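You operate a simulated robot arm through the tools that you are given. There is no shell and no other tool. Be economical: measure what you need, move in short steps, check, and stop when the job is done.

You are at the controls of a simulated robot arm. One attempt, no reset.

JOB
Stack the tool holder marked "502" from the top of the white-legged bench on top of the tool holder that says "709". Take the gauge block on the top of the microscope bench and put it away on the long granite slab. Take the blue bin and put it on the top of the microscope bench. Take the round insert from the right black crate and put it in the grey bin. The order is free.

It is judged by the outcome, as a careful person would: the job done as asked, and still so three seconds after it is handed in. It fails if anything else is knocked over, pushed out of place, dropped, spilled or broken.

ROBOT AND FRAMES
A 7-joint arm with a two-finger gripper on a trunk, on a base that drives. Base frame: it is fixed to the floor where the robot stands at the start and does not move with it; the origin is under the middle of the robot, x ahead of it, y to its left, z up. Units: m, rad, N and s.
With the tool pointing down near the work surface it reaches from about 0.24 to 0.42 m from the robot's upright axis, wherever it stands. Its first joint turns from -2.897 to 2.897 rad. Places, roughly: blue bin (34x17x10 cm) [-5.2, 1.2, 0.3]; gauge block [-3.5, -1.25, 0.75]; grey bin (34x17x10 cm) [-1, -1.2, 0.3]; long granite slab [-5, 1.3, 0.9]; round insert [-2, 1, 0.25]; tool holder [0.75, -0.25, 0.75]; top of the microscope bench [-3.2, -1, 0.8]. Payload 2.94 kg.
The TCP is the grasp point between the finger pads, 0.03 m short of the fingertips. In the tool frame z runs along the fingers and y along their closing line. Largest opening 0.138 m; the body of the gripper starts 0.109 m behind the TCP.
Orientation is that of the tool frame in the base frame, as [roll, pitch, yaw] about the fixed x, y, z axes, in that order (R = Rz(yaw) Ry(pitch) Rx(roll)). With the fingers straight down and closing along the base's y, the tool's x points along the base's -x, its y along +y and its z along -z.

CONTROLS
- The arm moves only by the tool apply_moves. Its argument "series" is a list of rows, each a list of 6 numbers: the shift along the tool's x, y, z in units of 50 mm (1.0 is 50 mm), then the turn, a rotation vector about the tool's x, y, z in units of 8 degrees (1.0 is 8 degrees). In form: [[tx, ty, tz, wx, wy, wz], ...]. A call has 1 to 20 rows; each row shifts and turns the commanded pose from where the row before left it, along the tool's axes as they then stand. "claw" is the finger opening in m, from 0 to 0.138, set as the call begins (left out, the last holds). A call with a number of a shift or a turn outside -1 to 1 is refused whole. Each row takes 0.2 s and may step no farther than 0.05 m and 0.15 rad from the row before; otherwise, or with a gripper value out of range, the whole call is refused. Where a pose cannot be reached the arm comes as near as it can. A force on the tool above 40 N (or 10 N above the force at the start of the call, whichever is more), or a blocked arm, ends the call early, and 0.2 s more pass. The fingers move at their own pace and stop on an object; they squeeze with about 26 N. The grip force told is the motor's: it shows also when the fingers shut on nothing. Time passes only in rows, and 0.2 s behind the last, so rows that do not move let the fingers close. The reply holds the time, the measured pose of the TCP, the force on the tool along the base axes, the opening and the grip force, in the units named above and with some noise, with the torque about the TCP (base axes, N m) and any sound that the robot's microphone picked up.
- Cameras (640 x 400 px; columns grow to the right, rows downward): "scene" is now at [-0.0038, 0.0958, 1.549]; the picture's right is [-0.44, -0.90, 0.00], its down [-0.57, 0.28, -0.77] and it looks along [0.69, -0.34, -0.64] (base axes); focal length 260 px, centre (320, 200). "wrist" rides on the gripper at [0.071, 0.019, -0.146] in the tool frame; the picture's right is [-0.26, 0.96, 0.00], its down [-0.85, -0.23, -0.48] and it looks along [-0.46, -0.13, 0.88] (tool axes); focal length 280 px, centre (320, 200). There is no depth. A picture from a camera that has moved, and an enlarged one, comes with that camera's place and axes in the base frame and with its lens.
- grab_frame(camera): a new picture of that camera. No time passes.
- raise_lower(by): slides the trunk up (or, below 0, down) by that many m; the arm and the scene camera ride with it, the base frame stays. It gives what a move gives, with no picture.
- base_move(legs): drives the robot by 1 to 6 legs, each [ahead, left, turn to the left] in m, m and rad, along the robot's own axes; the way and the turn of a leg run together, so that a leg with both is an arc; at most 1.5 m and 3.142 rad a leg. The arm and the cameras ride along, it lands a little off, and it stops where it bumps. It gives what a move gives.
- aim_head(pan, tilt): turns the head with the scene camera to pan (to the left, within 1.501 rad either way) and tilt (down, from -0.506 to 1.204), counted from straight ahead of the robot. It gives what a move gives.
- enlarge(camera, box): a new picture of the part [left, top, right, bottom] of that camera's present view, enlarged. No time passes.
- finish_job(): hands the job in; it is judged then, once.

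Work in short steps. Places have to be worked out from the pictures, the camera data and where the tool is seen: move nearer, look again, correct. Check each grasp and each placing, and mend what went wrong. You have 165 turns and 108 pictures in all, those below and enlarged ones among them. Open the gripper and draw the arm clear of the work before you hand the job in, unless the task says otherwise; then end with one line.

The tools are called after ">>>" as name(argument=value, ...) on one line, values as JSON. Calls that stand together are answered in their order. apply_moves: Moves the arm, as the interface text tells. Its arguments: {"type":"object","properties":{"series":{"type":"array","items":{"type":"array","items":{"type":"number"}}},"claw":{"type":"number"}},"required":["series"]} The other tools are called the same way: raise_lower (by) slides the trunk up or down; base_move (legs) drives the base; aim_head (pan, tilt) turns the head that bears the scene camera; grab_frame (camera) takes a picture; enlarge (camera, box) takes an enlarged picture of a part of a camera's view; finish_job () hands the job in.

At the start:

```text
clock: 0.0
ee_pos: [0.3719, -0.35, 1.1194]
tcp_rot: [-3.142, 0.0, 3.141]
ft_force: [1.1, 0.0, -0.1]
ft_torque: [0.01, -0.02, -0.02]
finger_gap: 0.1381
grip_force: 0.1
trunk travel left (down, up): [-0.4, 0.054]
robot x, y, heading: [0.0006, -0.0005, -0.001]
head pan, tilt: [-0.459, 0.695]
```

scene: 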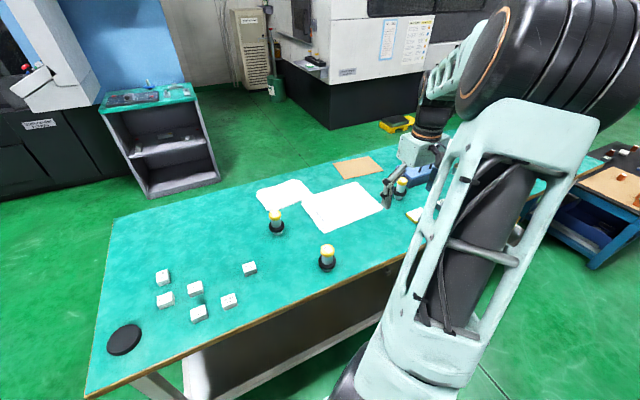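
wrist: 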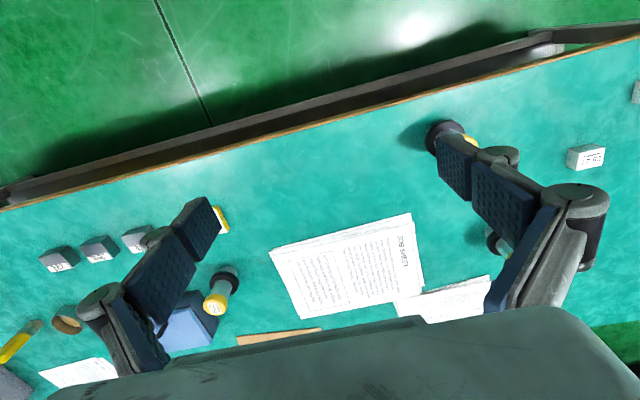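

I see white-grey numbered blocks and black/yellow cylinders on the bench ahead; I enlarge to read the marks.

>>> enlarge(camera="scene", box=[140, 190, 360, 330])

>>> enlarge(camera="wrist", box=[0, 180, 260, 380])

```text
2.86 times, centred on (250, 260) of scene
camera zoom: at [-0.0038, 0.0958, 1.549], right [-0.44, -0.9, 0.0], down [-0.57, 0.28, -0.77], along [0.69, -0.34, -0.64], focal length 743 px, centre (520, 29)
```

zoom: 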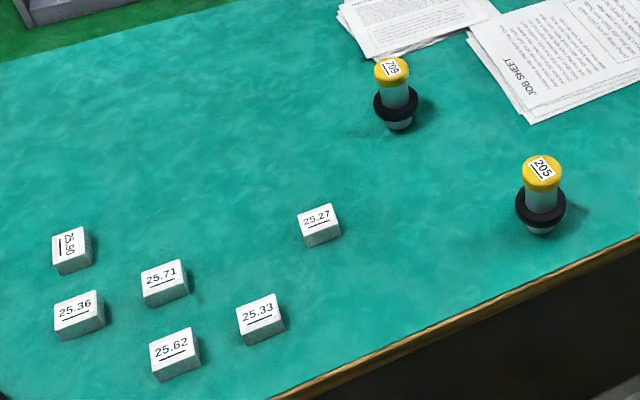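

```text
2.00 times, centred on (130, 280) of wrist
camera zoom: at [0.3007, -0.3326, 1.2652], right [0.26, 0.96, 0.0], down [0.85, -0.23, 0.48], along [0.46, -0.13, -0.88], focal length 561 px, centre (700, 40)
```

zoom: 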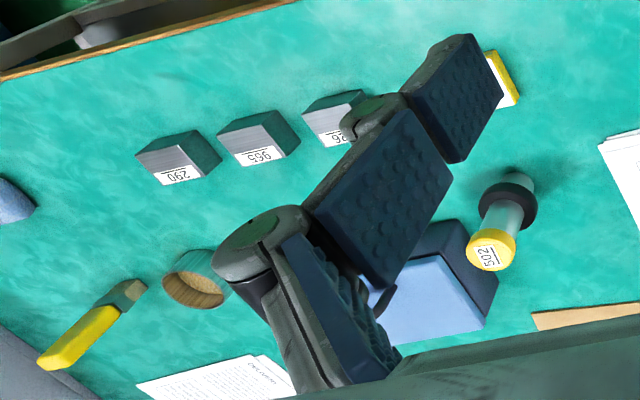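

205 and 709 are at about (0.51,-0.19) and (0.77,-0.08), and 502 is near (0.72,-0.69). I turn the head to see the right part of the bench.

>>> aim_head(pan=-0.9, tilt=0.75)

>>> grab_frame(camera="scene")

>>> aim_head(pan=0.0, tilt=1.2)

>>> grab_frame(camera="scene")

```text
clock: 0.9
ee_pos: [0.372, -0.3498, 1.1199]
tcp_rot: [-3.139, 0.0, -3.14]
ft_force: [0.3, -1.0, 1.0]
ft_torque: [0.04, 0.02, -0.02]
finger_gap: 0.138
grip_force: 0.0
trunk travel left (down, up): [-0.4, 0.054]
robot x, y, heading: [0.003, 0.0028, 0.001]
head pan, tilt: [-0.901, 0.75]
```

```text
103 pictures are left
camera scene: at [-0.0287, 0.0686, 1.5443], right [-0.78, -0.62, 0.0], down [-0.42, 0.53, -0.73], along [0.45, -0.57, -0.68], focal length 260 px, centre (320, 200)
```

scene: 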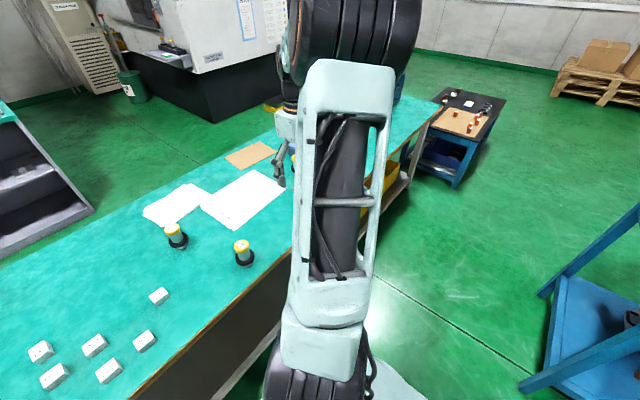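

```text
clock: 2.1
ee_pos: [0.3719, -0.3496, 1.1197]
tcp_rot: [3.142, 0.0, 3.141]
ft_force: [0.7, -0.8, -0.1]
ft_torque: [0.01, 0.01, 0.04]
finger_gap: 0.1381
grip_force: 0.0
trunk travel left (down, up): [-0.4, 0.054]
robot x, y, heading: [0.0007, -0.0026, 0.003]
head pan, tilt: [0.0, 1.201]
```

```text
102 pictures are left
camera scene: at [-0.0243, 0.1334, 1.5126], right [0.0, -1.0, 0.0], down [-0.93, 0.0, -0.36], along [0.36, 0.0, -0.93], focal length 260 px, centre (320, 200)
```

scene: 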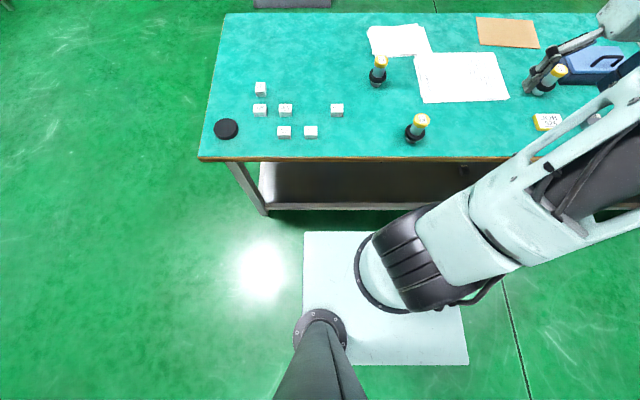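

The bench's near edge is at x≈0.41; 502 is at about (0.71,-0.67). I slide right and a little forward, then look.

>>> base_move(legs=[[0.0, -0.5, 0.0], [0.2, 0.0, 0.0]])

>>> grab_frame(camera="scene")

>>> grab_frame(camera="wrist")

```text
clock: 8.2
ee_pos: [0.55, -0.8618, 1.1195]
tcp_rot: [3.141, 0.005, -3.141]
ft_force: [-0.2, 0.4, -0.4]
ft_torque: [-0.01, -0.02, -0.01]
finger_gap: 0.1381
grip_force: 0.0
trunk travel left (down, up): [-0.4, 0.054]
robot x, y, heading: [0.1749, -0.5105, 0.002]
head pan, tilt: [0.0, 1.201]
stopped in leg 2: the robot was blocked; the commanded pose is now the measured one
```

```text
101 pictures are left
camera scene: at [0.1511, -0.3782, 1.5125], right [0.0, -1.0, 0.0], down [-0.93, 0.0, -0.36], along [0.36, 0.0, -0.93], focal length 260 px, centre (320, 200)
```

scene: 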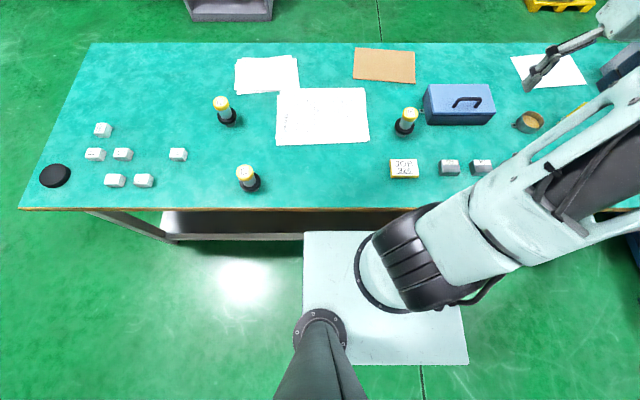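

```text
100 pictures are left
camera wrist: at [0.4778, -0.8435, 1.2654], right [0.26, 0.97, 0.0], down [0.85, -0.23, 0.48], along [0.46, -0.12, -0.88], focal length 280 px, centre (320, 200)
```

wrist: 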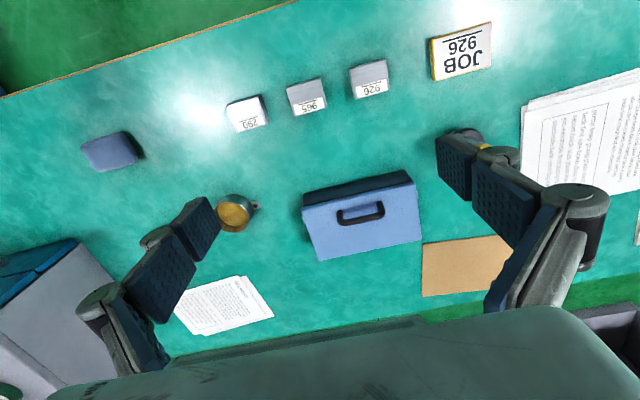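

The base is blocked at x=0.175, so the reach is 0.53 m to 502 (0.709,-0.669). I test that reach at height by moving over 502.

>>> apply_moves(series=[[-0.5, 0.64, 0, 0, 0, 0], [-0.5, 0.64, 0, 0, 0, 0], [-0.5, 0.64, 0, 0, 0, 0], [-0.5, 0.64, 0, 0, 0, 0], [-0.5, 0.64, 0, 0, 0, 0], [-0.5, 0.64, 0, 0, 0, 0]])

>>> grab_frame(camera="wrist")

>>> grab_frame(camera="scene")

```text
clock: 9.7
ee_pos: [0.7032, -0.6696, 1.1204]
tcp_rot: [-3.142, 0.002, -3.138]
ft_force: [-0.1, -0.1, 0.4]
ft_torque: [-0.02, -0.03, 0.01]
finger_gap: 0.1379
grip_force: 0.1
trunk travel left (down, up): [-0.4, 0.054]
robot x, y, heading: [0.1771, -0.5114, 0.005]
head pan, tilt: [0.0, 1.201]
```

```text
99 pictures are left
camera wrist: at [0.6323, -0.6523, 1.2656], right [0.26, 0.97, 0.0], down [0.85, -0.23, 0.48], along [0.46, -0.12, -0.88], focal length 280 px, centre (320, 200)
```

wrist: 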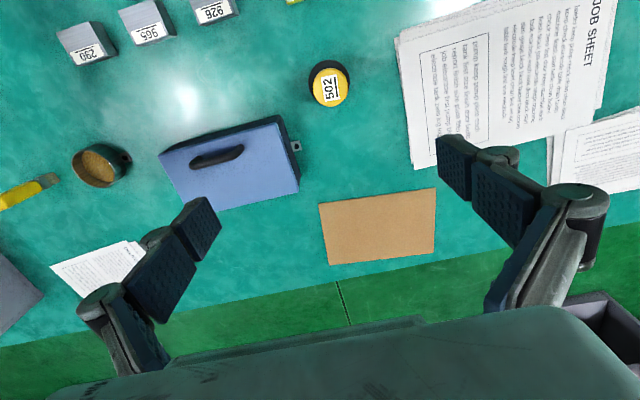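

```text
98 pictures are left
camera scene: at [0.1524, -0.3777, 1.5125], right [0.0, -1.0, 0.0], down [-0.93, 0.0, -0.36], along [0.36, 0.0, -0.93], focal length 260 px, centre (320, 200)
```

scene: 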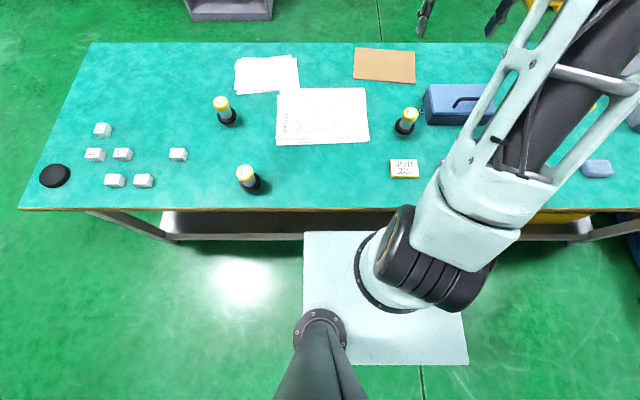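

502 confirmed, with its top near (0.675,-0.65,0.86). I lower the trunk 0.15 and look again.

>>> raise_lower(by=-0.15)

>>> grab_frame(camera="wrist")

>>> grab_frame(camera="scene")

```text
clock: 11.4
ee_pos: [0.7029, -0.6714, 0.97]
tcp_rot: [3.141, 0.002, -3.14]
ft_force: [0.2, 0.0, 0.2]
ft_torque: [0.0, 0.0, 0.0]
finger_gap: 0.1379
grip_force: 0.0
trunk travel left (down, up): [-0.25, 0.204]
robot x, y, heading: [0.1751, -0.5104, 0.001]
head pan, tilt: [0.0, 1.201]
```

```text
97 pictures are left
camera wrist: at [0.6314, -0.6532, 1.116], right [0.26, 0.97, 0.0], down [0.85, -0.23, 0.48], along [0.46, -0.12, -0.88], focal length 280 px, centre (320, 200)
```

wrist: 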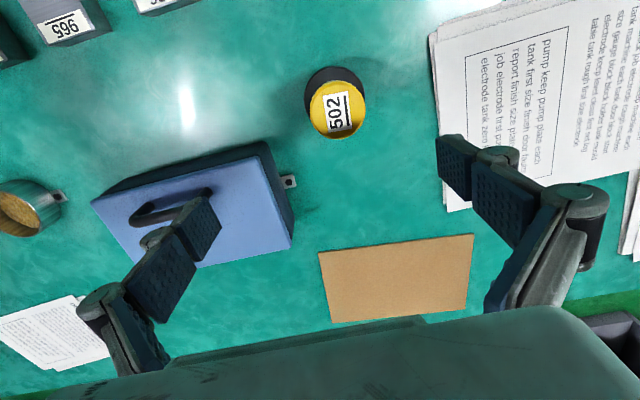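

```text
96 pictures are left
camera scene: at [0.1518, -0.3782, 1.3626], right [0.0, -1.0, 0.0], down [-0.93, 0.0, -0.36], along [0.36, 0.0, -0.93], focal length 260 px, centre (320, 200)
```

scene: 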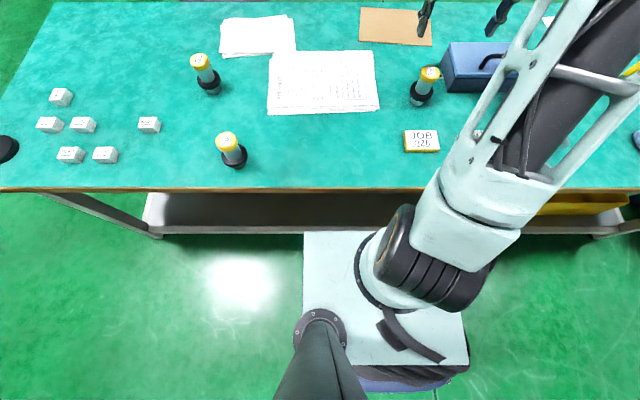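

Two wrist views put 502's cap top at (0.678,-0.649,0.868). I centre over it.

>>> apply_moves(series=[[0.25, 0.22, 0, 0, 0, 0], [0.25, 0.22, 0, 0, 0, 0], [0, 0, 0.6, 0, 0, 0]], claw=0.1)

>>> grab_frame(camera="wrist")

```text
clock: 12.2
ee_pos: [0.6797, -0.6487, 0.9409]
tcp_rot: [-3.141, 0.004, -3.14]
ft_force: [-1.1, -0.3, 0.0]
ft_torque: [-0.02, -0.03, -0.02]
finger_gap: 0.0999
grip_force: 0.1
trunk travel left (down, up): [-0.25, 0.204]
robot x, y, heading: [0.1757, -0.5101, 0.001]
head pan, tilt: [0.0, 1.201]
```

```text
95 pictures are left
camera wrist: at [0.6084, -0.6306, 1.0871], right [0.26, 0.97, 0.0], down [0.85, -0.23, 0.48], along [0.46, -0.12, -0.88], focal length 280 px, centre (320, 200)
```

wrist: 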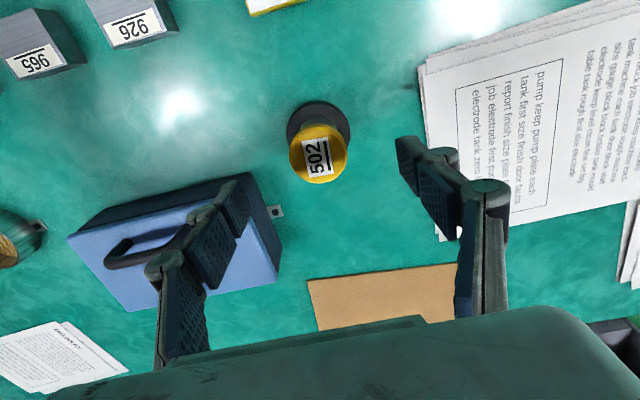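

The cap re-measures at (0.681,-0.651), which agrees. The toolbox edge is near y=-0.73, so I narrow the claw to 0.075 and descend to z≈0.856.

>>> apply_moves(series=[[0, -0.04, 0, 0, 0, 0], [0, 0, 0.45, 0, 0, 0], [0, 0, 0.45, 0, 0, 0], [0, 0, 0.45, 0, 0, 0], [0, 0, 0.35, 0, 0, 0], [0, 0, 0, 0, 0, 0]], claw=0.075)

>>> grab_frame(camera="wrist")

```text
clock: 13.6
ee_pos: [0.6797, -0.6526, 0.8554]
tcp_rot: [-3.141, 0.002, -3.139]
ft_force: [0.3, 0.2, 0.3]
ft_torque: [-0.01, -0.01, -0.01]
finger_gap: 0.0751
grip_force: 0.0
trunk travel left (down, up): [-0.25, 0.204]
robot x, y, heading: [0.1762, -0.5108, 0.002]
head pan, tilt: [0.0, 1.201]
```

```text
94 pictures are left
camera wrist: at [0.6079, -0.635, 1.0003], right [0.26, 0.97, 0.0], down [0.85, -0.23, 0.48], along [0.46, -0.12, -0.88], focal length 280 px, centre (320, 200)
```

wrist: 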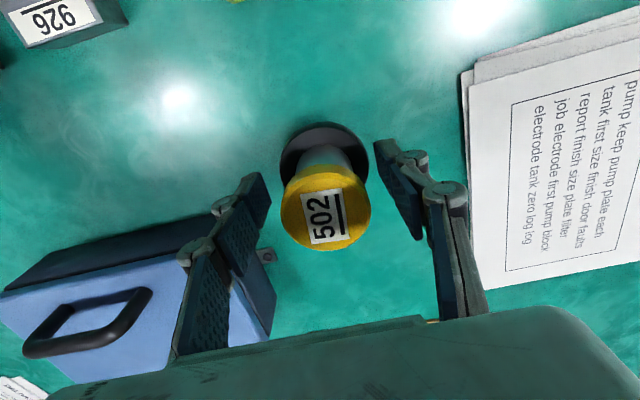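

The cap is between the fingers; I close on it.

>>> apply_moves(series=[[-0.1, 0, 0, 0, 0, 0], [0, 0, 0, 0, 0, 0], [0, 0, 0, 0, 0, 0], [0, 0, 0, 0, 0, 0]], claw=0.0)

>>> apply_moves(series=[[0, 0, -0.5, 0, 0, 0], [0, 0, -0.8, 0, 0, 0], [0, 0, -0.8, 0, 0, 0], [0, 0, -0.8, 0, 0, 0]])

>>> grab_frame(camera="wrist")

>>> grab_frame(camera="scene")

```text
clock: 14.6
ee_pos: [0.6837, -0.6499, 0.8545]
tcp_rot: [3.141, 0.002, -3.137]
ft_force: [-0.6, 1.7, 1.7]
ft_torque: [0.06, 0.0, 0.0]
finger_gap: 0.0432
grip_force: 26.3
trunk travel left (down, up): [-0.25, 0.204]
robot x, y, heading: [0.176, -0.5118, -0.001]
head pan, tilt: [0.0, 1.201]
```

```text
clock: 15.6
ee_pos: [0.6809, -0.6525, 1.0031]
tcp_rot: [-3.141, 0.002, -3.139]
ft_force: [0.6, 0.6, -0.9]
ft_torque: [-0.01, 0.02, 0.01]
finger_gap: 0.0
grip_force: 25.9
trunk travel left (down, up): [-0.25, 0.204]
robot x, y, heading: [0.1744, -0.5114, 0.004]
head pan, tilt: [0.0, 1.201]
```

```text
93 pictures are left
camera wrist: at [0.6098, -0.6352, 1.1479], right [0.26, 0.97, 0.0], down [0.85, -0.23, 0.48], along [0.46, -0.12, -0.88], focal length 280 px, centre (320, 200)
```

wrist: 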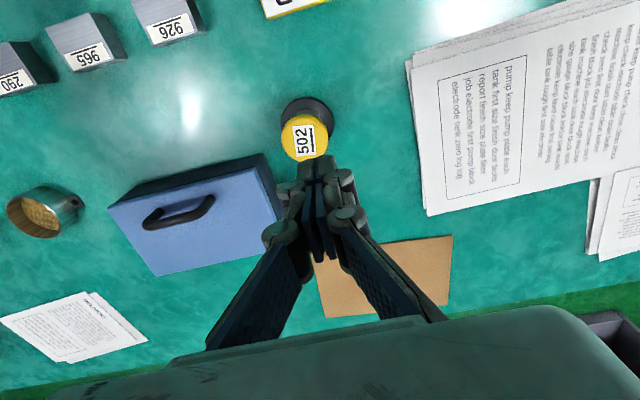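

```text
92 pictures are left
camera scene: at [0.1518, -0.3782, 1.3625], right [0.0, -1.0, 0.0], down [-0.93, 0.0, -0.36], along [0.36, 0.0, -0.93], focal length 260 px, centre (320, 200)
```

scene: 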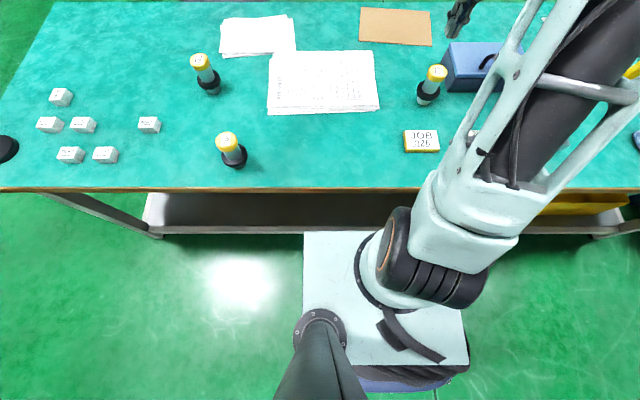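

The grip slipped off the cap and the holder shifted to about (0.683,-0.671), still upright. I will regrasp lower on the neck, yawing the tool so the left finger clears the toolbox.

>>> apply_moves(series=[[-0.04, -0.37, 0, 0, 0, 0], [0, 0, 0, 0, 0, 0.9], [0, 0, 0, 0, 0, 0.9], [0, 0, 0, 0, 0, 0.9], [0, 0, 0, 0, 0, 0.9], [0, 0, 0, 0, 0, 0.9], [0, 0, 0.5, 0, 0, 0], [0, 0, 0, 0, 0, 0]], claw=0.075)

>>> grab_frame(camera="wrist")

```text
clock: 17.4
ee_pos: [0.6861, -0.6699, 0.9745]
tcp_rot: [3.139, 0.001, 2.517]
ft_force: [0.2, 0.4, 0.2]
ft_torque: [-0.03, 0.0, -0.03]
finger_gap: 0.0751
grip_force: 0.1
trunk travel left (down, up): [-0.25, 0.204]
robot x, y, heading: [0.1777, -0.5141, 0.006]
head pan, tilt: [0.0, 1.201]
```

```text
91 pictures are left
camera wrist: at [0.6394, -0.6149, 1.1202], right [0.78, 0.63, 0.0], down [0.55, -0.68, 0.48], along [0.3, -0.37, -0.88], focal length 280 px, centre (320, 200)
```

wrist: 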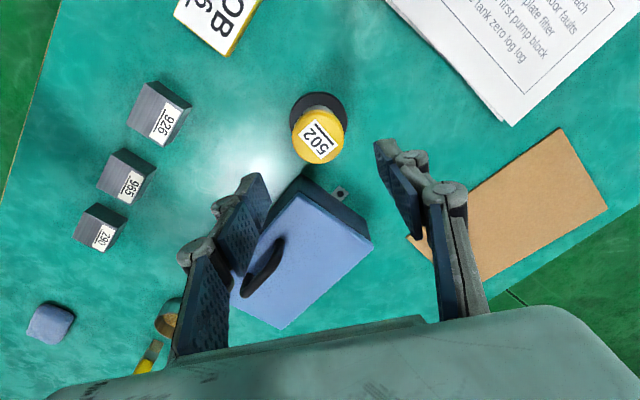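

The cap reads (0.682,-0.671), right under the tool, and the fingers clear the box by about 3 cm. I descend to z≈0.83 and close.

>>> apply_moves(series=[[0, 0, 0.58, 0, 0, 0], [0, 0, 0.58, 0, 0, 0], [0, 0, 0.58, 0, 0, 0], [0, 0, 0.58, 0, 0, 0], [0, 0, 0.5, 0, 0, 0], [0, 0, 0, 0, 0, 0]])

>>> grab_frame(camera="wrist")

```text
clock: 18.8
ee_pos: [0.6846, -0.6679, 0.8331]
tcp_rot: [3.138, 0.001, 2.514]
ft_force: [-0.8, 0.5, 0.5]
ft_torque: [0.0, 0.05, 0.0]
finger_gap: 0.0744
grip_force: 0.0
trunk travel left (down, up): [-0.25, 0.204]
robot x, y, heading: [0.1739, -0.51, 0.001]
head pan, tilt: [0.0, 1.201]
```

```text
90 pictures are left
camera wrist: at [0.6375, -0.6119, 0.9793], right [0.78, 0.63, 0.0], down [0.55, -0.68, 0.48], along [0.3, -0.37, -0.88], focal length 280 px, centre (320, 200)
```

wrist: 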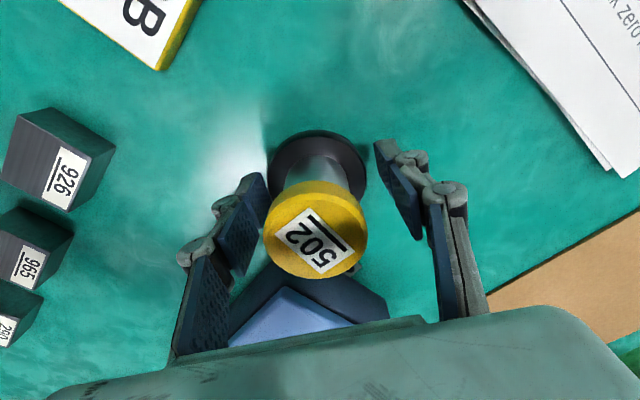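

The neck lies at the grasp point; I close gently and check before lifting.

>>> apply_moves(series=[[0, 0, 0, 0, 0, 0], [0, 0, 0, 0, 0, 0], [0, 0, 0, 0, 0, 0], [0, 0, 0, 0, 0, 0], [0, 0, 0, 0, 0, 0]], claw=0.0)

>>> apply_moves(series=[[0, 0, -0.2, 0, 0, 0], [0, 0, -0.2, 0, 0, 0], [0, 0, -0.2, 0, 0, 0], [0, 0, 0, 0, 0, 0]])

>>> grab_frame(camera="wrist")

```text
clock: 20.0
ee_pos: [0.6833, -0.6679, 0.8338]
tcp_rot: [3.139, 0.001, 2.514]
ft_force: [-0.7, -0.5, 0.5]
ft_torque: [-0.11, 0.05, -0.04]
finger_gap: 0.0604
grip_force: 26.1
trunk travel left (down, up): [-0.25, 0.204]
robot x, y, heading: [0.1756, -0.5083, -0.003]
head pan, tilt: [0.0, 1.201]
```

```text
clock: 21.0
ee_pos: [0.6854, -0.6683, 0.8628]
tcp_rot: [3.142, 0.001, 2.514]
ft_force: [0.5, -0.2, -3.9]
ft_torque: [0.0, -0.01, 0.01]
finger_gap: 0.06
grip_force: 25.9
trunk travel left (down, up): [-0.25, 0.204]
robot x, y, heading: [0.1763, -0.5133, 0.002]
head pan, tilt: [0.0, 1.201]
```

```text
89 pictures are left
camera wrist: at [0.6389, -0.6131, 1.0088], right [0.78, 0.63, 0.0], down [0.55, -0.68, 0.48], along [0.3, -0.37, -0.88], focal length 280 px, centre (320, 200)
```

wrist: 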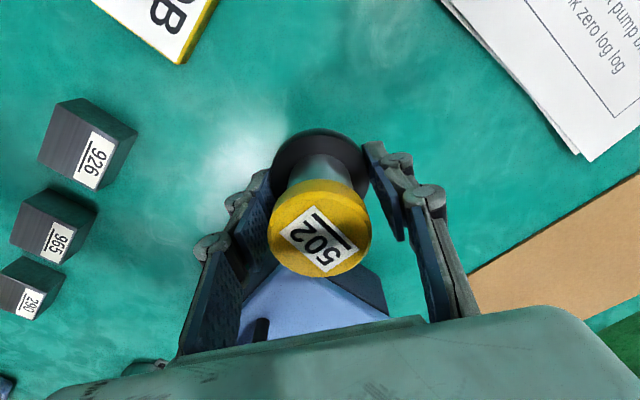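

The gap of 0.060 shows the fingers hold the flange, and about 3.9 N of weight is lifted. I raise the trunk, then move the base left so the tool comes near 709.

>>> raise_lower(by=0.18)

>>> base_move(legs=[[-0.03, 0, 0], [0, 0.57, 0]])

>>> grab_frame(camera="wrist")

>>> grab_frame(camera="scene")

```text
clock: 23.0
ee_pos: [0.686, -0.6697, 1.0431]
tcp_rot: [3.141, 0.002, 2.515]
ft_force: [-0.3, 0.0, -4.1]
ft_torque: [0.03, -0.03, 0.01]
finger_gap: 0.0602
grip_force: 26.2
trunk travel left (down, up): [-0.43, 0.024]
robot x, y, heading: [0.1743, -0.5123, -0.004]
head pan, tilt: [0.0, 1.201]
```

```text
clock: 29.0
ee_pos: [0.655, -0.0967, 1.0433]
tcp_rot: [3.14, 0.003, 2.508]
ft_force: [-0.4, 0.2, -4.2]
ft_torque: [-0.03, -0.01, -0.02]
finger_gap: 0.0601
grip_force: 26.2
trunk travel left (down, up): [-0.43, 0.024]
robot x, y, heading: [0.1469, 0.0644, -0.012]
head pan, tilt: [0.0, 1.201]
```

```text
88 pictures are left
camera wrist: at [0.6092, -0.0408, 1.1886], right [0.78, 0.62, 0.0], down [0.55, -0.69, 0.48], along [0.3, -0.37, -0.88], focal length 280 px, centre (320, 200)
```

wrist: 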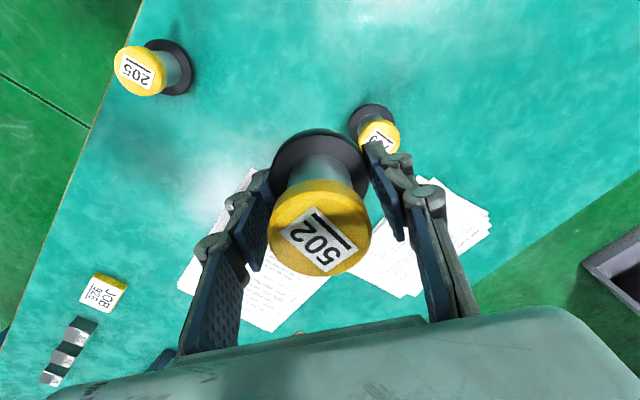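

```text
87 pictures are left
camera scene: at [0.1241, 0.1975, 1.5426], right [-0.01, -1.0, 0.0], down [-0.93, 0.01, -0.36], along [0.36, 0.0, -0.93], focal length 260 px, centre (320, 200)
```

scene: 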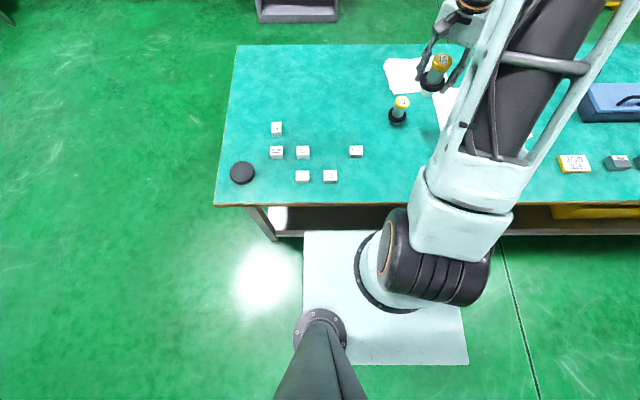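

709's cap top estimate from the wrist is (0.717,-0.064); the wrist camera has been the more accurate one. I move the held holder above it at the present height and check again.

>>> apply_moves(series=[[-0.2, 0.42, 0, 0, 0, 0], [-0.2, 0.42, 0, 0, 0, 0], [-0.21, 0.43, 0, 0, 0, 0], [0, 0, 0, 0, 0, 0]])

>>> grab_frame(camera="wrist")

>>> enlarge(camera="scene", box=[360, 20, 520, 120])

```text
clock: 30.0
ee_pos: [0.717, -0.0635, 1.0443]
tcp_rot: [-3.142, 0.003, 2.508]
ft_force: [0.0, 0.6, -3.2]
ft_torque: [-0.03, 0.02, 0.03]
finger_gap: 0.0603
grip_force: 26.0
trunk travel left (down, up): [-0.43, 0.024]
robot x, y, heading: [0.1465, 0.0621, -0.009]
head pan, tilt: [0.0, 1.201]
```

```text
86 pictures are left
camera wrist: at [0.6716, -0.0077, 1.1885], right [0.78, 0.62, 0.0], down [0.55, -0.69, 0.48], along [0.3, -0.37, -0.88], focal length 280 px, centre (320, 200)
```

wrist: 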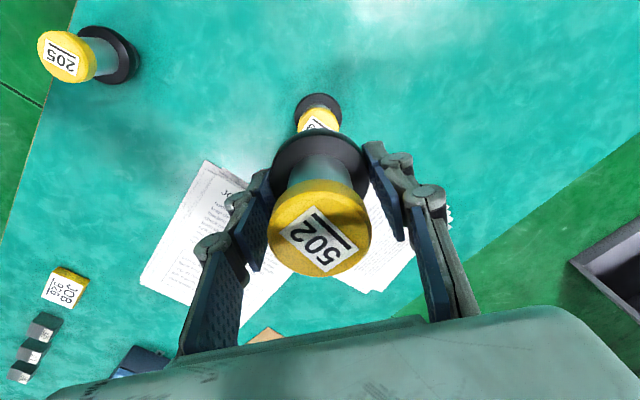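

```text
4.00 times, centred on (440, 70) of scene
camera zoom: at [0.124, 0.1974, 1.5426], right [-0.01, -1.0, 0.0], down [-0.93, 0.01, -0.36], along [0.36, 0.0, -0.93], focal length 1040 px, centre (-160, 720)
```

zoom: 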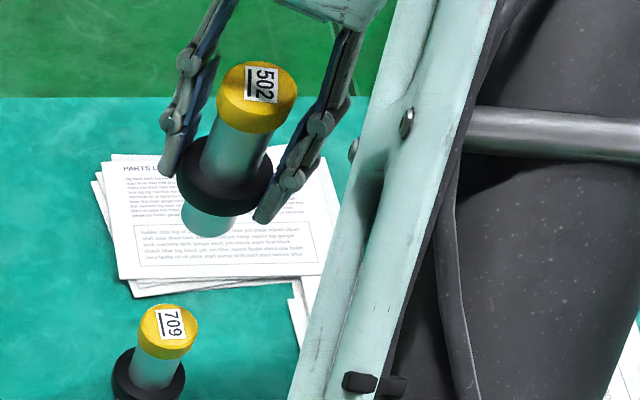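

Relative scene and wrist measurements agree that 502 is within a few mm of being above 709. I lower 6 cm and look again.

>>> apply_moves(series=[[0, 0.02, 0.4, 0, 0, 0], [0, 0, 0.4, 0, 0, 0], [0, 0, 0.4, 0, 0, 0], [0, 0, 0, 0, 0, 0]])

>>> grab_frame(camera="wrist")

>>> enlarge(camera="scene", box=[360, 20, 520, 120])

```text
clock: 31.0
ee_pos: [0.7171, -0.0617, 0.9836]
tcp_rot: [3.141, 0.003, 2.507]
ft_force: [0.0, 0.4, -3.3]
ft_torque: [-0.03, -0.01, 0.0]
finger_gap: 0.0605
grip_force: 25.9
trunk travel left (down, up): [-0.43, 0.024]
robot x, y, heading: [0.1478, 0.0602, -0.005]
head pan, tilt: [0.0, 1.201]
```

```text
84 pictures are left
camera wrist: at [0.6711, -0.007, 1.1288], right [0.78, 0.62, 0.0], down [0.55, -0.69, 0.48], along [0.3, -0.37, -0.88], focal length 280 px, centre (320, 200)
```

wrist: 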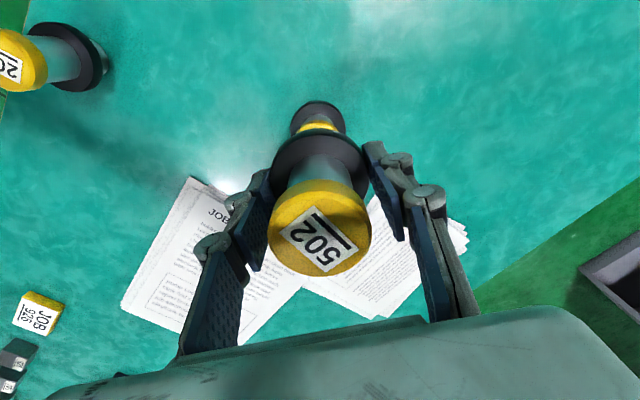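

```text
4.00 times, centred on (440, 70) of scene
camera zoom: at [0.1241, 0.1975, 1.5426], right [-0.01, -1.0, 0.0], down [-0.93, 0.01, -0.36], along [0.36, 0.0, -0.93], focal length 1040 px, centre (-160, 720)
```

zoom: 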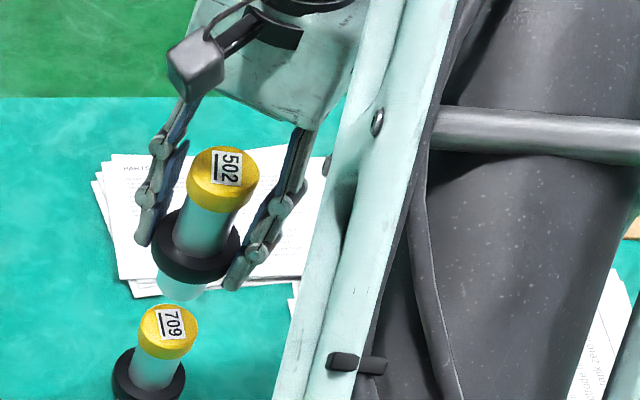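

The axes line up within about 3 mm in both views. I lower in smaller steps, watching the force.

>>> apply_moves(series=[[0.03, -0.02, 0.3, 0, 0, 0], [0, 0, 0.15, 0, 0, 0], [0, 0, 0, 0, 0, 0]])

>>> enlarge(camera="scene", box=[360, 20, 520, 120])

```text
clock: 31.8
ee_pos: [0.7165, -0.064, 0.9603]
tcp_rot: [3.14, 0.001, 2.508]
ft_force: [0.3, -0.2, -4.6]
ft_torque: [-0.02, -0.01, 0.06]
finger_gap: 0.0601
grip_force: 26.2
trunk travel left (down, up): [-0.43, 0.024]
robot x, y, heading: [0.1481, 0.0637, -0.007]
head pan, tilt: [0.0, 1.201]
```

```text
4.00 times, centred on (440, 70) of scene
camera zoom: at [0.1241, 0.1975, 1.5426], right [-0.01, -1.0, 0.0], down [-0.93, 0.01, -0.36], along [0.36, 0.0, -0.93], focal length 1040 px, centre (-160, 720)
```

zoom: 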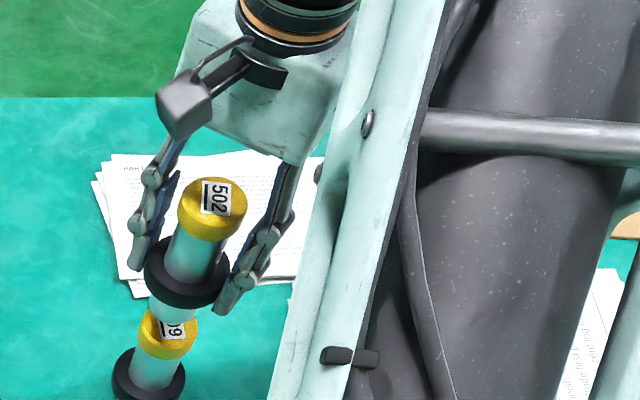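

The shank bottom still looks about 15 mm above the cap. I go down in 3 mm rows.

>>> apply_moves(series=[[0, 0, 0.06, 0, 0, 0], [0, 0, 0.06, 0, 0, 0], [0, 0, 0.06, 0, 0, 0], [0, 0, 0, 0, 0, 0]])

>>> apply_moves(series=[[0, 0, 0.05, 0, 0, 0], [0, 0, 0, 0, 0, 0]])

>>> apply_moves(series=[[0, 0, 0.05, 0, 0, 0], [0, 0, 0, 0, 0, 0]])

>>> enlarge(camera="scene", box=[360, 20, 520, 120])

```text
clock: 32.8
ee_pos: [0.7164, -0.0631, 0.9502]
tcp_rot: [3.141, 0.001, 2.508]
ft_force: [-0.4, 0.3, -5.4]
ft_torque: [-0.01, 0.0, 0.01]
finger_gap: 0.0605
grip_force: 26.1
trunk travel left (down, up): [-0.43, 0.024]
robot x, y, heading: [0.1459, 0.0705, -0.004]
head pan, tilt: [0.0, 1.201]
```

```text
clock: 33.4
ee_pos: [0.7149, -0.0626, 0.9481]
tcp_rot: [3.142, 0.001, 2.509]
ft_force: [0.1, 1.4, -5.1]
ft_torque: [0.01, -0.01, 0.01]
finger_gap: 0.0605
grip_force: 26.3
trunk travel left (down, up): [-0.43, 0.024]
robot x, y, heading: [0.145, 0.0626, -0.005]
head pan, tilt: [0.0, 1.201]
```

```text
clock: 34.0
ee_pos: [0.7158, -0.0641, 0.9464]
tcp_rot: [3.141, 0.003, 2.507]
ft_force: [0.0, -0.2, -3.5]
ft_torque: [0.01, 0.02, 0.02]
finger_gap: 0.0601
grip_force: 25.8
trunk travel left (down, up): [-0.43, 0.024]
robot x, y, heading: [0.1474, 0.0614, -0.01]
head pan, tilt: [0.0, 1.201]
```

```text
4.00 times, centred on (440, 70) of scene
camera zoom: at [0.1241, 0.1975, 1.5426], right [-0.01, -1.0, 0.0], down [-0.93, 0.01, -0.36], along [0.36, 0.0, -0.93], focal length 1040 px, centre (-160, 720)
```

zoom: 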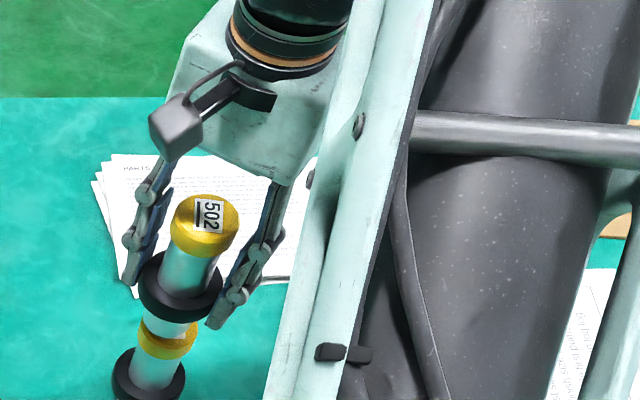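

Still no contact, and the alignment looks good. I continue in 2 mm steps.

>>> apply_moves(series=[[0, 0, 0.04, 0, 0, 0], [0, 0, 0, 0, 0, 0]])

>>> apply_moves(series=[[0, 0, 0.04, 0, 0, 0], [0, 0, 0, 0, 0, 0]])

>>> apply_moves(series=[[0, 0, 0.04, 0, 0, 0], [0, 0, 0, 0, 0, 0]])

```text
clock: 34.6
ee_pos: [0.7159, -0.0615, 0.9448]
tcp_rot: [3.139, 0.0, 2.508]
ft_force: [0.5, 0.0, -3.4]
ft_torque: [0.01, -0.01, 0.01]
finger_gap: 0.0602
grip_force: 25.7
trunk travel left (down, up): [-0.43, 0.024]
robot x, y, heading: [0.1463, 0.0608, -0.004]
head pan, tilt: [0.0, 1.201]
```

```text
clock: 35.2
ee_pos: [0.7174, -0.0613, 0.9429]
tcp_rot: [3.14, 0.002, 2.509]
ft_force: [-0.4, -0.2, -4.0]
ft_torque: [0.01, 0.02, 0.02]
finger_gap: 0.0602
grip_force: 25.8
trunk travel left (down, up): [-0.43, 0.024]
robot x, y, heading: [0.1468, 0.0642, -0.003]
head pan, tilt: [0.0, 1.201]
```

```text
clock: 35.8
ee_pos: [0.7172, -0.0617, 0.9403]
tcp_rot: [-3.14, 0.003, 2.507]
ft_force: [0.1, -0.2, -4.0]
ft_torque: [0.01, -0.02, 0.02]
finger_gap: 0.0602
grip_force: 25.7
trunk travel left (down, up): [-0.43, 0.024]
robot x, y, heading: [0.1455, 0.0629, -0.006]
head pan, tilt: [0.0, 1.201]
```

No contact yet at 0.940; I go on in 2 mm steps.

>>> apply_moves(series=[[0, 0, 0.04, 0, 0, 0], [0, 0, 0, 0, 0, 0]])

>>> apply_moves(series=[[0, 0, 0.04, 0, 0, 0], [0, 0, 0, 0, 0, 0]])

>>> enlarge(camera="scene", box=[360, 20, 520, 120])

```text
clock: 36.4
ee_pos: [0.7167, -0.0631, 0.9391]
tcp_rot: [-3.141, 0.0, 2.508]
ft_force: [-0.4, 0.3, -4.1]
ft_torque: [0.0, 0.02, -0.01]
finger_gap: 0.0602
grip_force: 26.2
trunk travel left (down, up): [-0.43, 0.024]
robot x, y, heading: [0.1516, 0.0615, -0.007]
head pan, tilt: [0.0, 1.201]
```

```text
clock: 37.0
ee_pos: [0.717, -0.0625, 0.9359]
tcp_rot: [-3.14, 0.002, 2.507]
ft_force: [-0.8, -0.9, -4.5]
ft_torque: [0.04, 0.01, 0.02]
finger_gap: 0.0604
grip_force: 25.7
trunk travel left (down, up): [-0.43, 0.024]
robot x, y, heading: [0.146, 0.065, -0.011]
head pan, tilt: [0.0, 1.201]
```

```text
4.00 times, centred on (440, 70) of scene
camera zoom: at [0.1241, 0.1975, 1.5426], right [-0.01, -1.0, 0.0], down [-0.93, 0.01, -0.36], along [0.36, 0.0, -0.93], focal length 1040 px, centre (-160, 720)
```

zoom: 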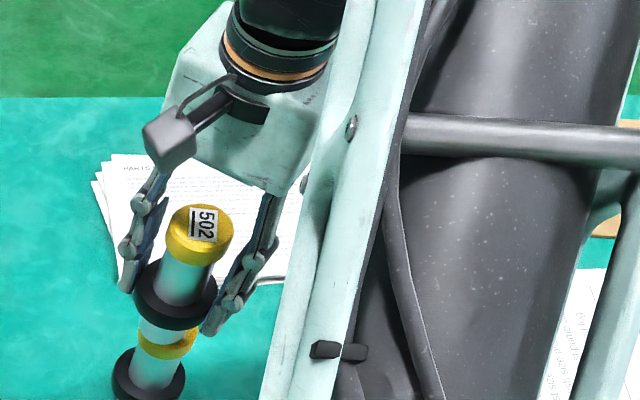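

I enlarge the contact zone.

>>> enlarge(camera="scene", box=[384, 75, 424, 125])

>>> enlarge(camera="wrist", box=[260, 70, 380, 150])

```text
8.00 times, centred on (404, 100) of scene
camera zoom: at [0.1241, 0.1975, 1.5426], right [-0.01, -1.0, 0.0], down [-0.93, 0.01, -0.36], along [0.36, 0.0, -0.93], focal length 2080 px, centre (-352, 1000)
```

zoom: 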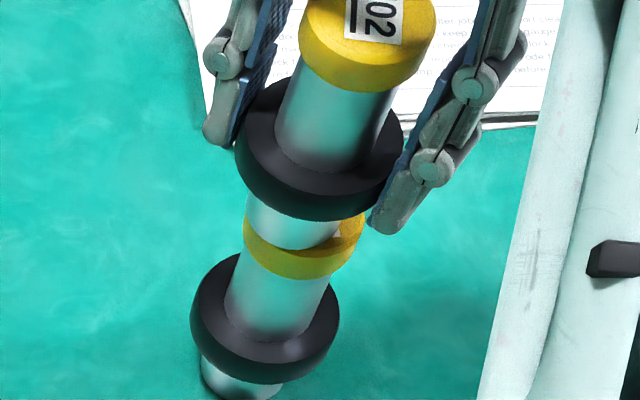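

```text
5.00 times, centred on (320, 110) of wrist
camera zoom: at [0.6706, -0.0063, 1.0825], right [0.78, 0.62, 0.0], down [0.55, -0.69, 0.48], along [0.3, -0.37, -0.88], focal length 1402 px, centre (320, 650)
```

zoom: 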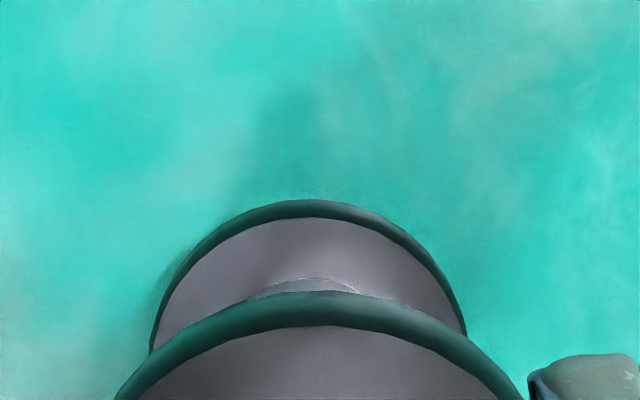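

Comparing both views, 709 is offset from the held holder by about (+5,-7) mm. I raise a few mm and correct.

>>> apply_moves(series=[[0, 0, -0.1, 0, 0, 0], [-0.16, -0.05, 0, 0, 0, 0], [0, 0, 0, 0, 0, 0]])

>>> enlarge(camera="scene", box=[384, 75, 424, 125])

>>> enlarge(camera="wrist", box=[260, 70, 380, 150])

```text
clock: 37.8
ee_pos: [0.7214, -0.0685, 0.9416]
tcp_rot: [3.14, 0.001, 2.51]
ft_force: [0.6, -0.6, -3.7]
ft_torque: [-0.01, -0.06, -0.01]
finger_gap: 0.0603
grip_force: 26.7
trunk travel left (down, up): [-0.43, 0.024]
robot x, y, heading: [0.1472, 0.0635, -0.007]
head pan, tilt: [0.0, 1.201]
```

```text
8.00 times, centred on (404, 100) of scene
camera zoom: at [0.1241, 0.1975, 1.5426], right [-0.01, -1.0, 0.0], down [-0.93, 0.01, -0.36], along [0.36, 0.0, -0.93], focal length 2080 px, centre (-352, 1000)
```

zoom: 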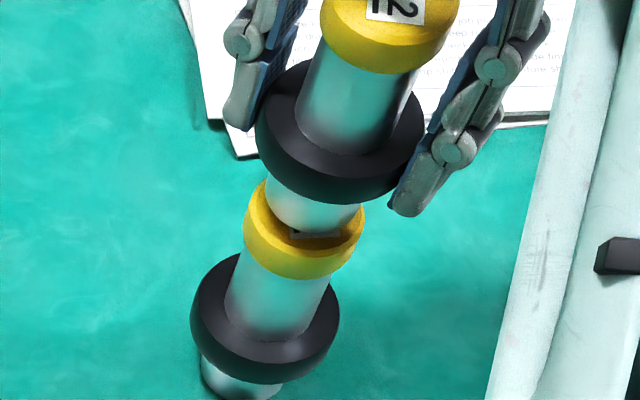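

```text
5.00 times, centred on (320, 110) of wrist
camera zoom: at [0.6753, -0.0135, 1.0866], right [0.78, 0.62, 0.0], down [0.55, -0.69, 0.48], along [0.3, -0.37, -0.88], focal length 1402 px, centre (320, 650)
```

zoom: 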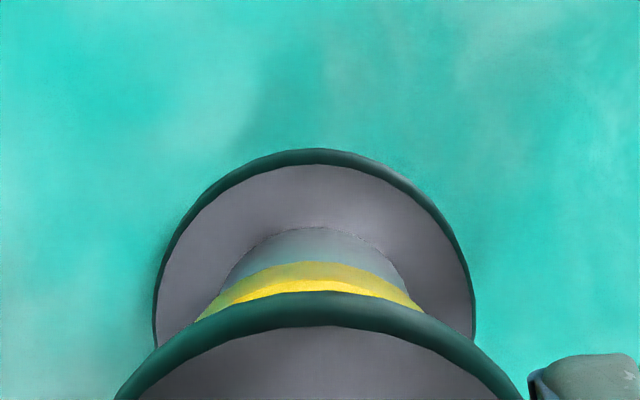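

Now centred within about 2 mm. I lower again in 2 mm steps to contact.

>>> apply_moves(series=[[0, 0, 0.05, 0, 0, 0], [0, 0, 0.05, 0, 0, 0], [0, 0, 0, 0, 0, 0]])

>>> apply_moves(series=[[0, 0, 0.04, 0, 0, 0], [0, 0, 0, 0, 0, 0]])

>>> apply_moves(series=[[0, 0, 0.04, 0, 0, 0], [0, 0, 0, 0, 0, 0]])

>>> enlarge(camera="scene", box=[384, 75, 424, 125])

```text
clock: 38.6
ee_pos: [0.7216, -0.07, 0.9358]
tcp_rot: [3.139, 0.002, 2.508]
ft_force: [0.3, 0.0, -3.9]
ft_torque: [-0.01, 0.02, -0.03]
finger_gap: 0.0603
grip_force: 26.0
trunk travel left (down, up): [-0.43, 0.024]
robot x, y, heading: [0.1471, 0.0674, -0.006]
head pan, tilt: [0.0, 1.201]
```

```text
clock: 39.2
ee_pos: [0.7221, -0.0703, 0.9363]
tcp_rot: [3.14, 0.007, 2.508]
ft_force: [-0.7, -2.2, 10.7]
ft_torque: [0.0, 0.19, 0.02]
finger_gap: 0.06
grip_force: 26.2
trunk travel left (down, up): [-0.43, 0.024]
robot x, y, heading: [0.1505, 0.0638, -0.005]
head pan, tilt: [0.0, 1.201]
```

```text
clock: 39.8
ee_pos: [0.7218, -0.0692, 0.9349]
tcp_rot: [3.137, 0.006, 2.508]
ft_force: [-0.8, -1.5, 22.0]
ft_torque: [-0.01, -0.02, 0.02]
finger_gap: 0.0606
grip_force: 25.6
trunk travel left (down, up): [-0.43, 0.024]
robot x, y, heading: [0.1491, 0.0648, -0.004]
head pan, tilt: [0.0, 1.201]
```

```text
8.00 times, centred on (404, 100) of scene
camera zoom: at [0.1208, 0.198, 1.5426], right [-0.01, -1.0, 0.0], down [-0.93, 0.01, -0.36], along [0.36, 0.0, -0.93], focal length 2080 px, centre (-352, 1000)
```

zoom: 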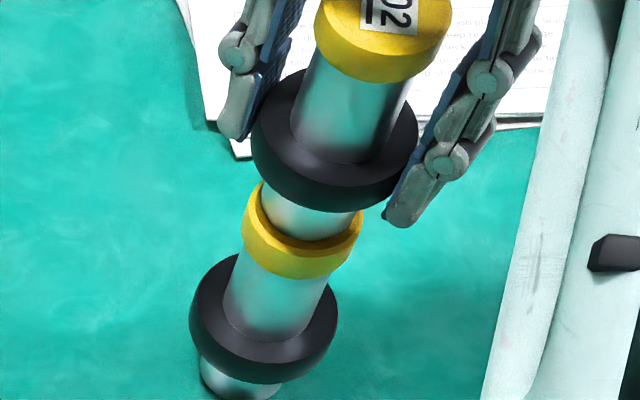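

Contact: +22 N, seated and centred. I relieve the pressure and open the fingers slowly.

>>> apply_moves(series=[[0, 0, -0.06, 0, 0, 0], [0, 0, 0, 0, 0, 0]])

>>> apply_moves(series=[[0, 0, 0, 0, 0, 0], [0, 0, 0, 0, 0, 0]], claw=0.066)

>>> enlarge(camera="scene", box=[360, 20, 520, 120])

```text
clock: 40.4
ee_pos: [0.7208, -0.0699, 0.935]
tcp_rot: [3.14, 0.003, 2.508]
ft_force: [4.2, -3.2, 9.9]
ft_torque: [-0.19, -0.45, -0.01]
finger_gap: 0.0603
grip_force: 25.4
trunk travel left (down, up): [-0.43, 0.024]
robot x, y, heading: [0.1463, 0.0641, -0.011]
head pan, tilt: [0.0, 1.201]
```

```text
clock: 41.0
ee_pos: [0.7213, -0.0696, 0.9359]
tcp_rot: [-3.141, -0.001, 2.509]
ft_force: [0.1, 0.8, 0.4]
ft_torque: [0.01, -0.01, -0.03]
finger_gap: 0.066
grip_force: 0.0
trunk travel left (down, up): [-0.43, 0.024]
robot x, y, heading: [0.1494, 0.0609, -0.006]
head pan, tilt: [0.0, 1.201]
```

```text
4.00 times, centred on (440, 70) of scene
camera zoom: at [0.1237, 0.1976, 1.5425], right [-0.01, -1.0, 0.0], down [-0.93, 0.01, -0.36], along [0.36, 0.0, -0.93], focal length 1040 px, centre (-160, 720)
```

zoom: 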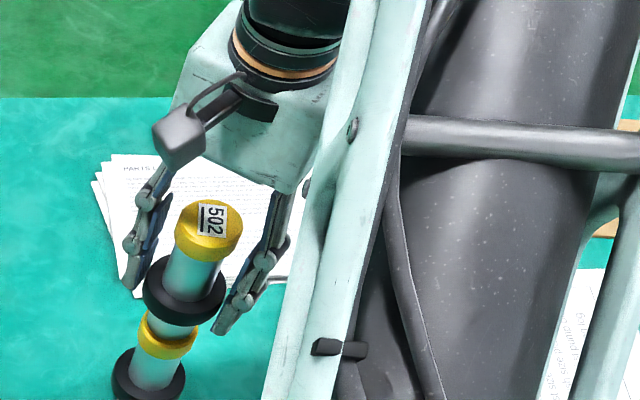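

It stands. I open fully-enough and rise straight up.

>>> apply_moves(series=[[0, 0, 0, 0, 0, 0], [0, 0, -0.4, 0, 0, 0], [0, 0, -0.8, 0, 0, 0], [0, 0, -0.8, 0, 0, 0], [0, 0, -0.8, 0, 0, 0]], claw=0.09)

>>> grab_frame(camera="wrist")

>>> enlarge(camera="scene", box=[360, 20, 520, 120])

```text
clock: 42.2
ee_pos: [0.7195, -0.0711, 1.077]
tcp_rot: [-3.141, 0.001, 2.508]
ft_force: [-0.4, 0.1, -0.7]
ft_torque: [0.02, -0.01, -0.01]
finger_gap: 0.09
grip_force: 0.1
trunk travel left (down, up): [-0.43, 0.024]
robot x, y, heading: [0.1461, 0.0677, -0.007]
head pan, tilt: [0.0, 1.201]
```

```text
73 pictures are left
camera wrist: at [0.6722, -0.0142, 1.2224], right [0.78, 0.62, 0.0], down [0.55, -0.69, 0.48], along [0.3, -0.37, -0.88], focal length 280 px, centre (320, 200)
```

wrist: 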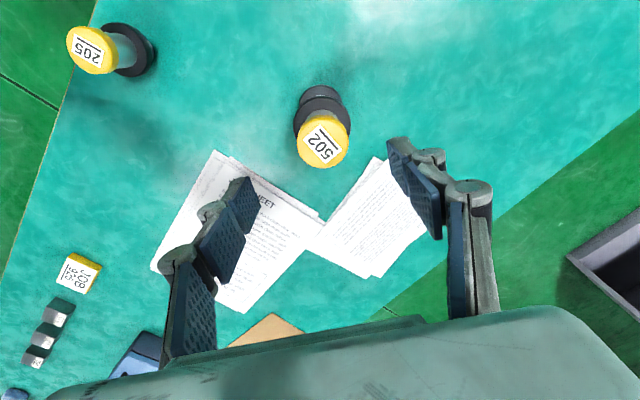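

```text
4.00 times, centred on (440, 70) of scene
camera zoom: at [0.1231, 0.1977, 1.5425], right [-0.01, -1.0, 0.0], down [-0.93, 0.01, -0.36], along [0.36, 0.0, -0.93], focal length 1040 px, centre (-160, 720)
```

zoom: 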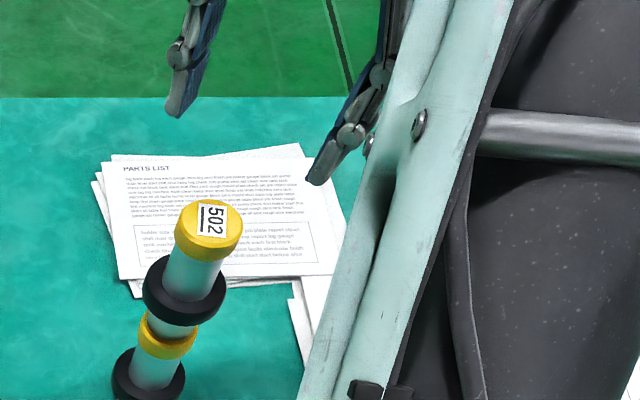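

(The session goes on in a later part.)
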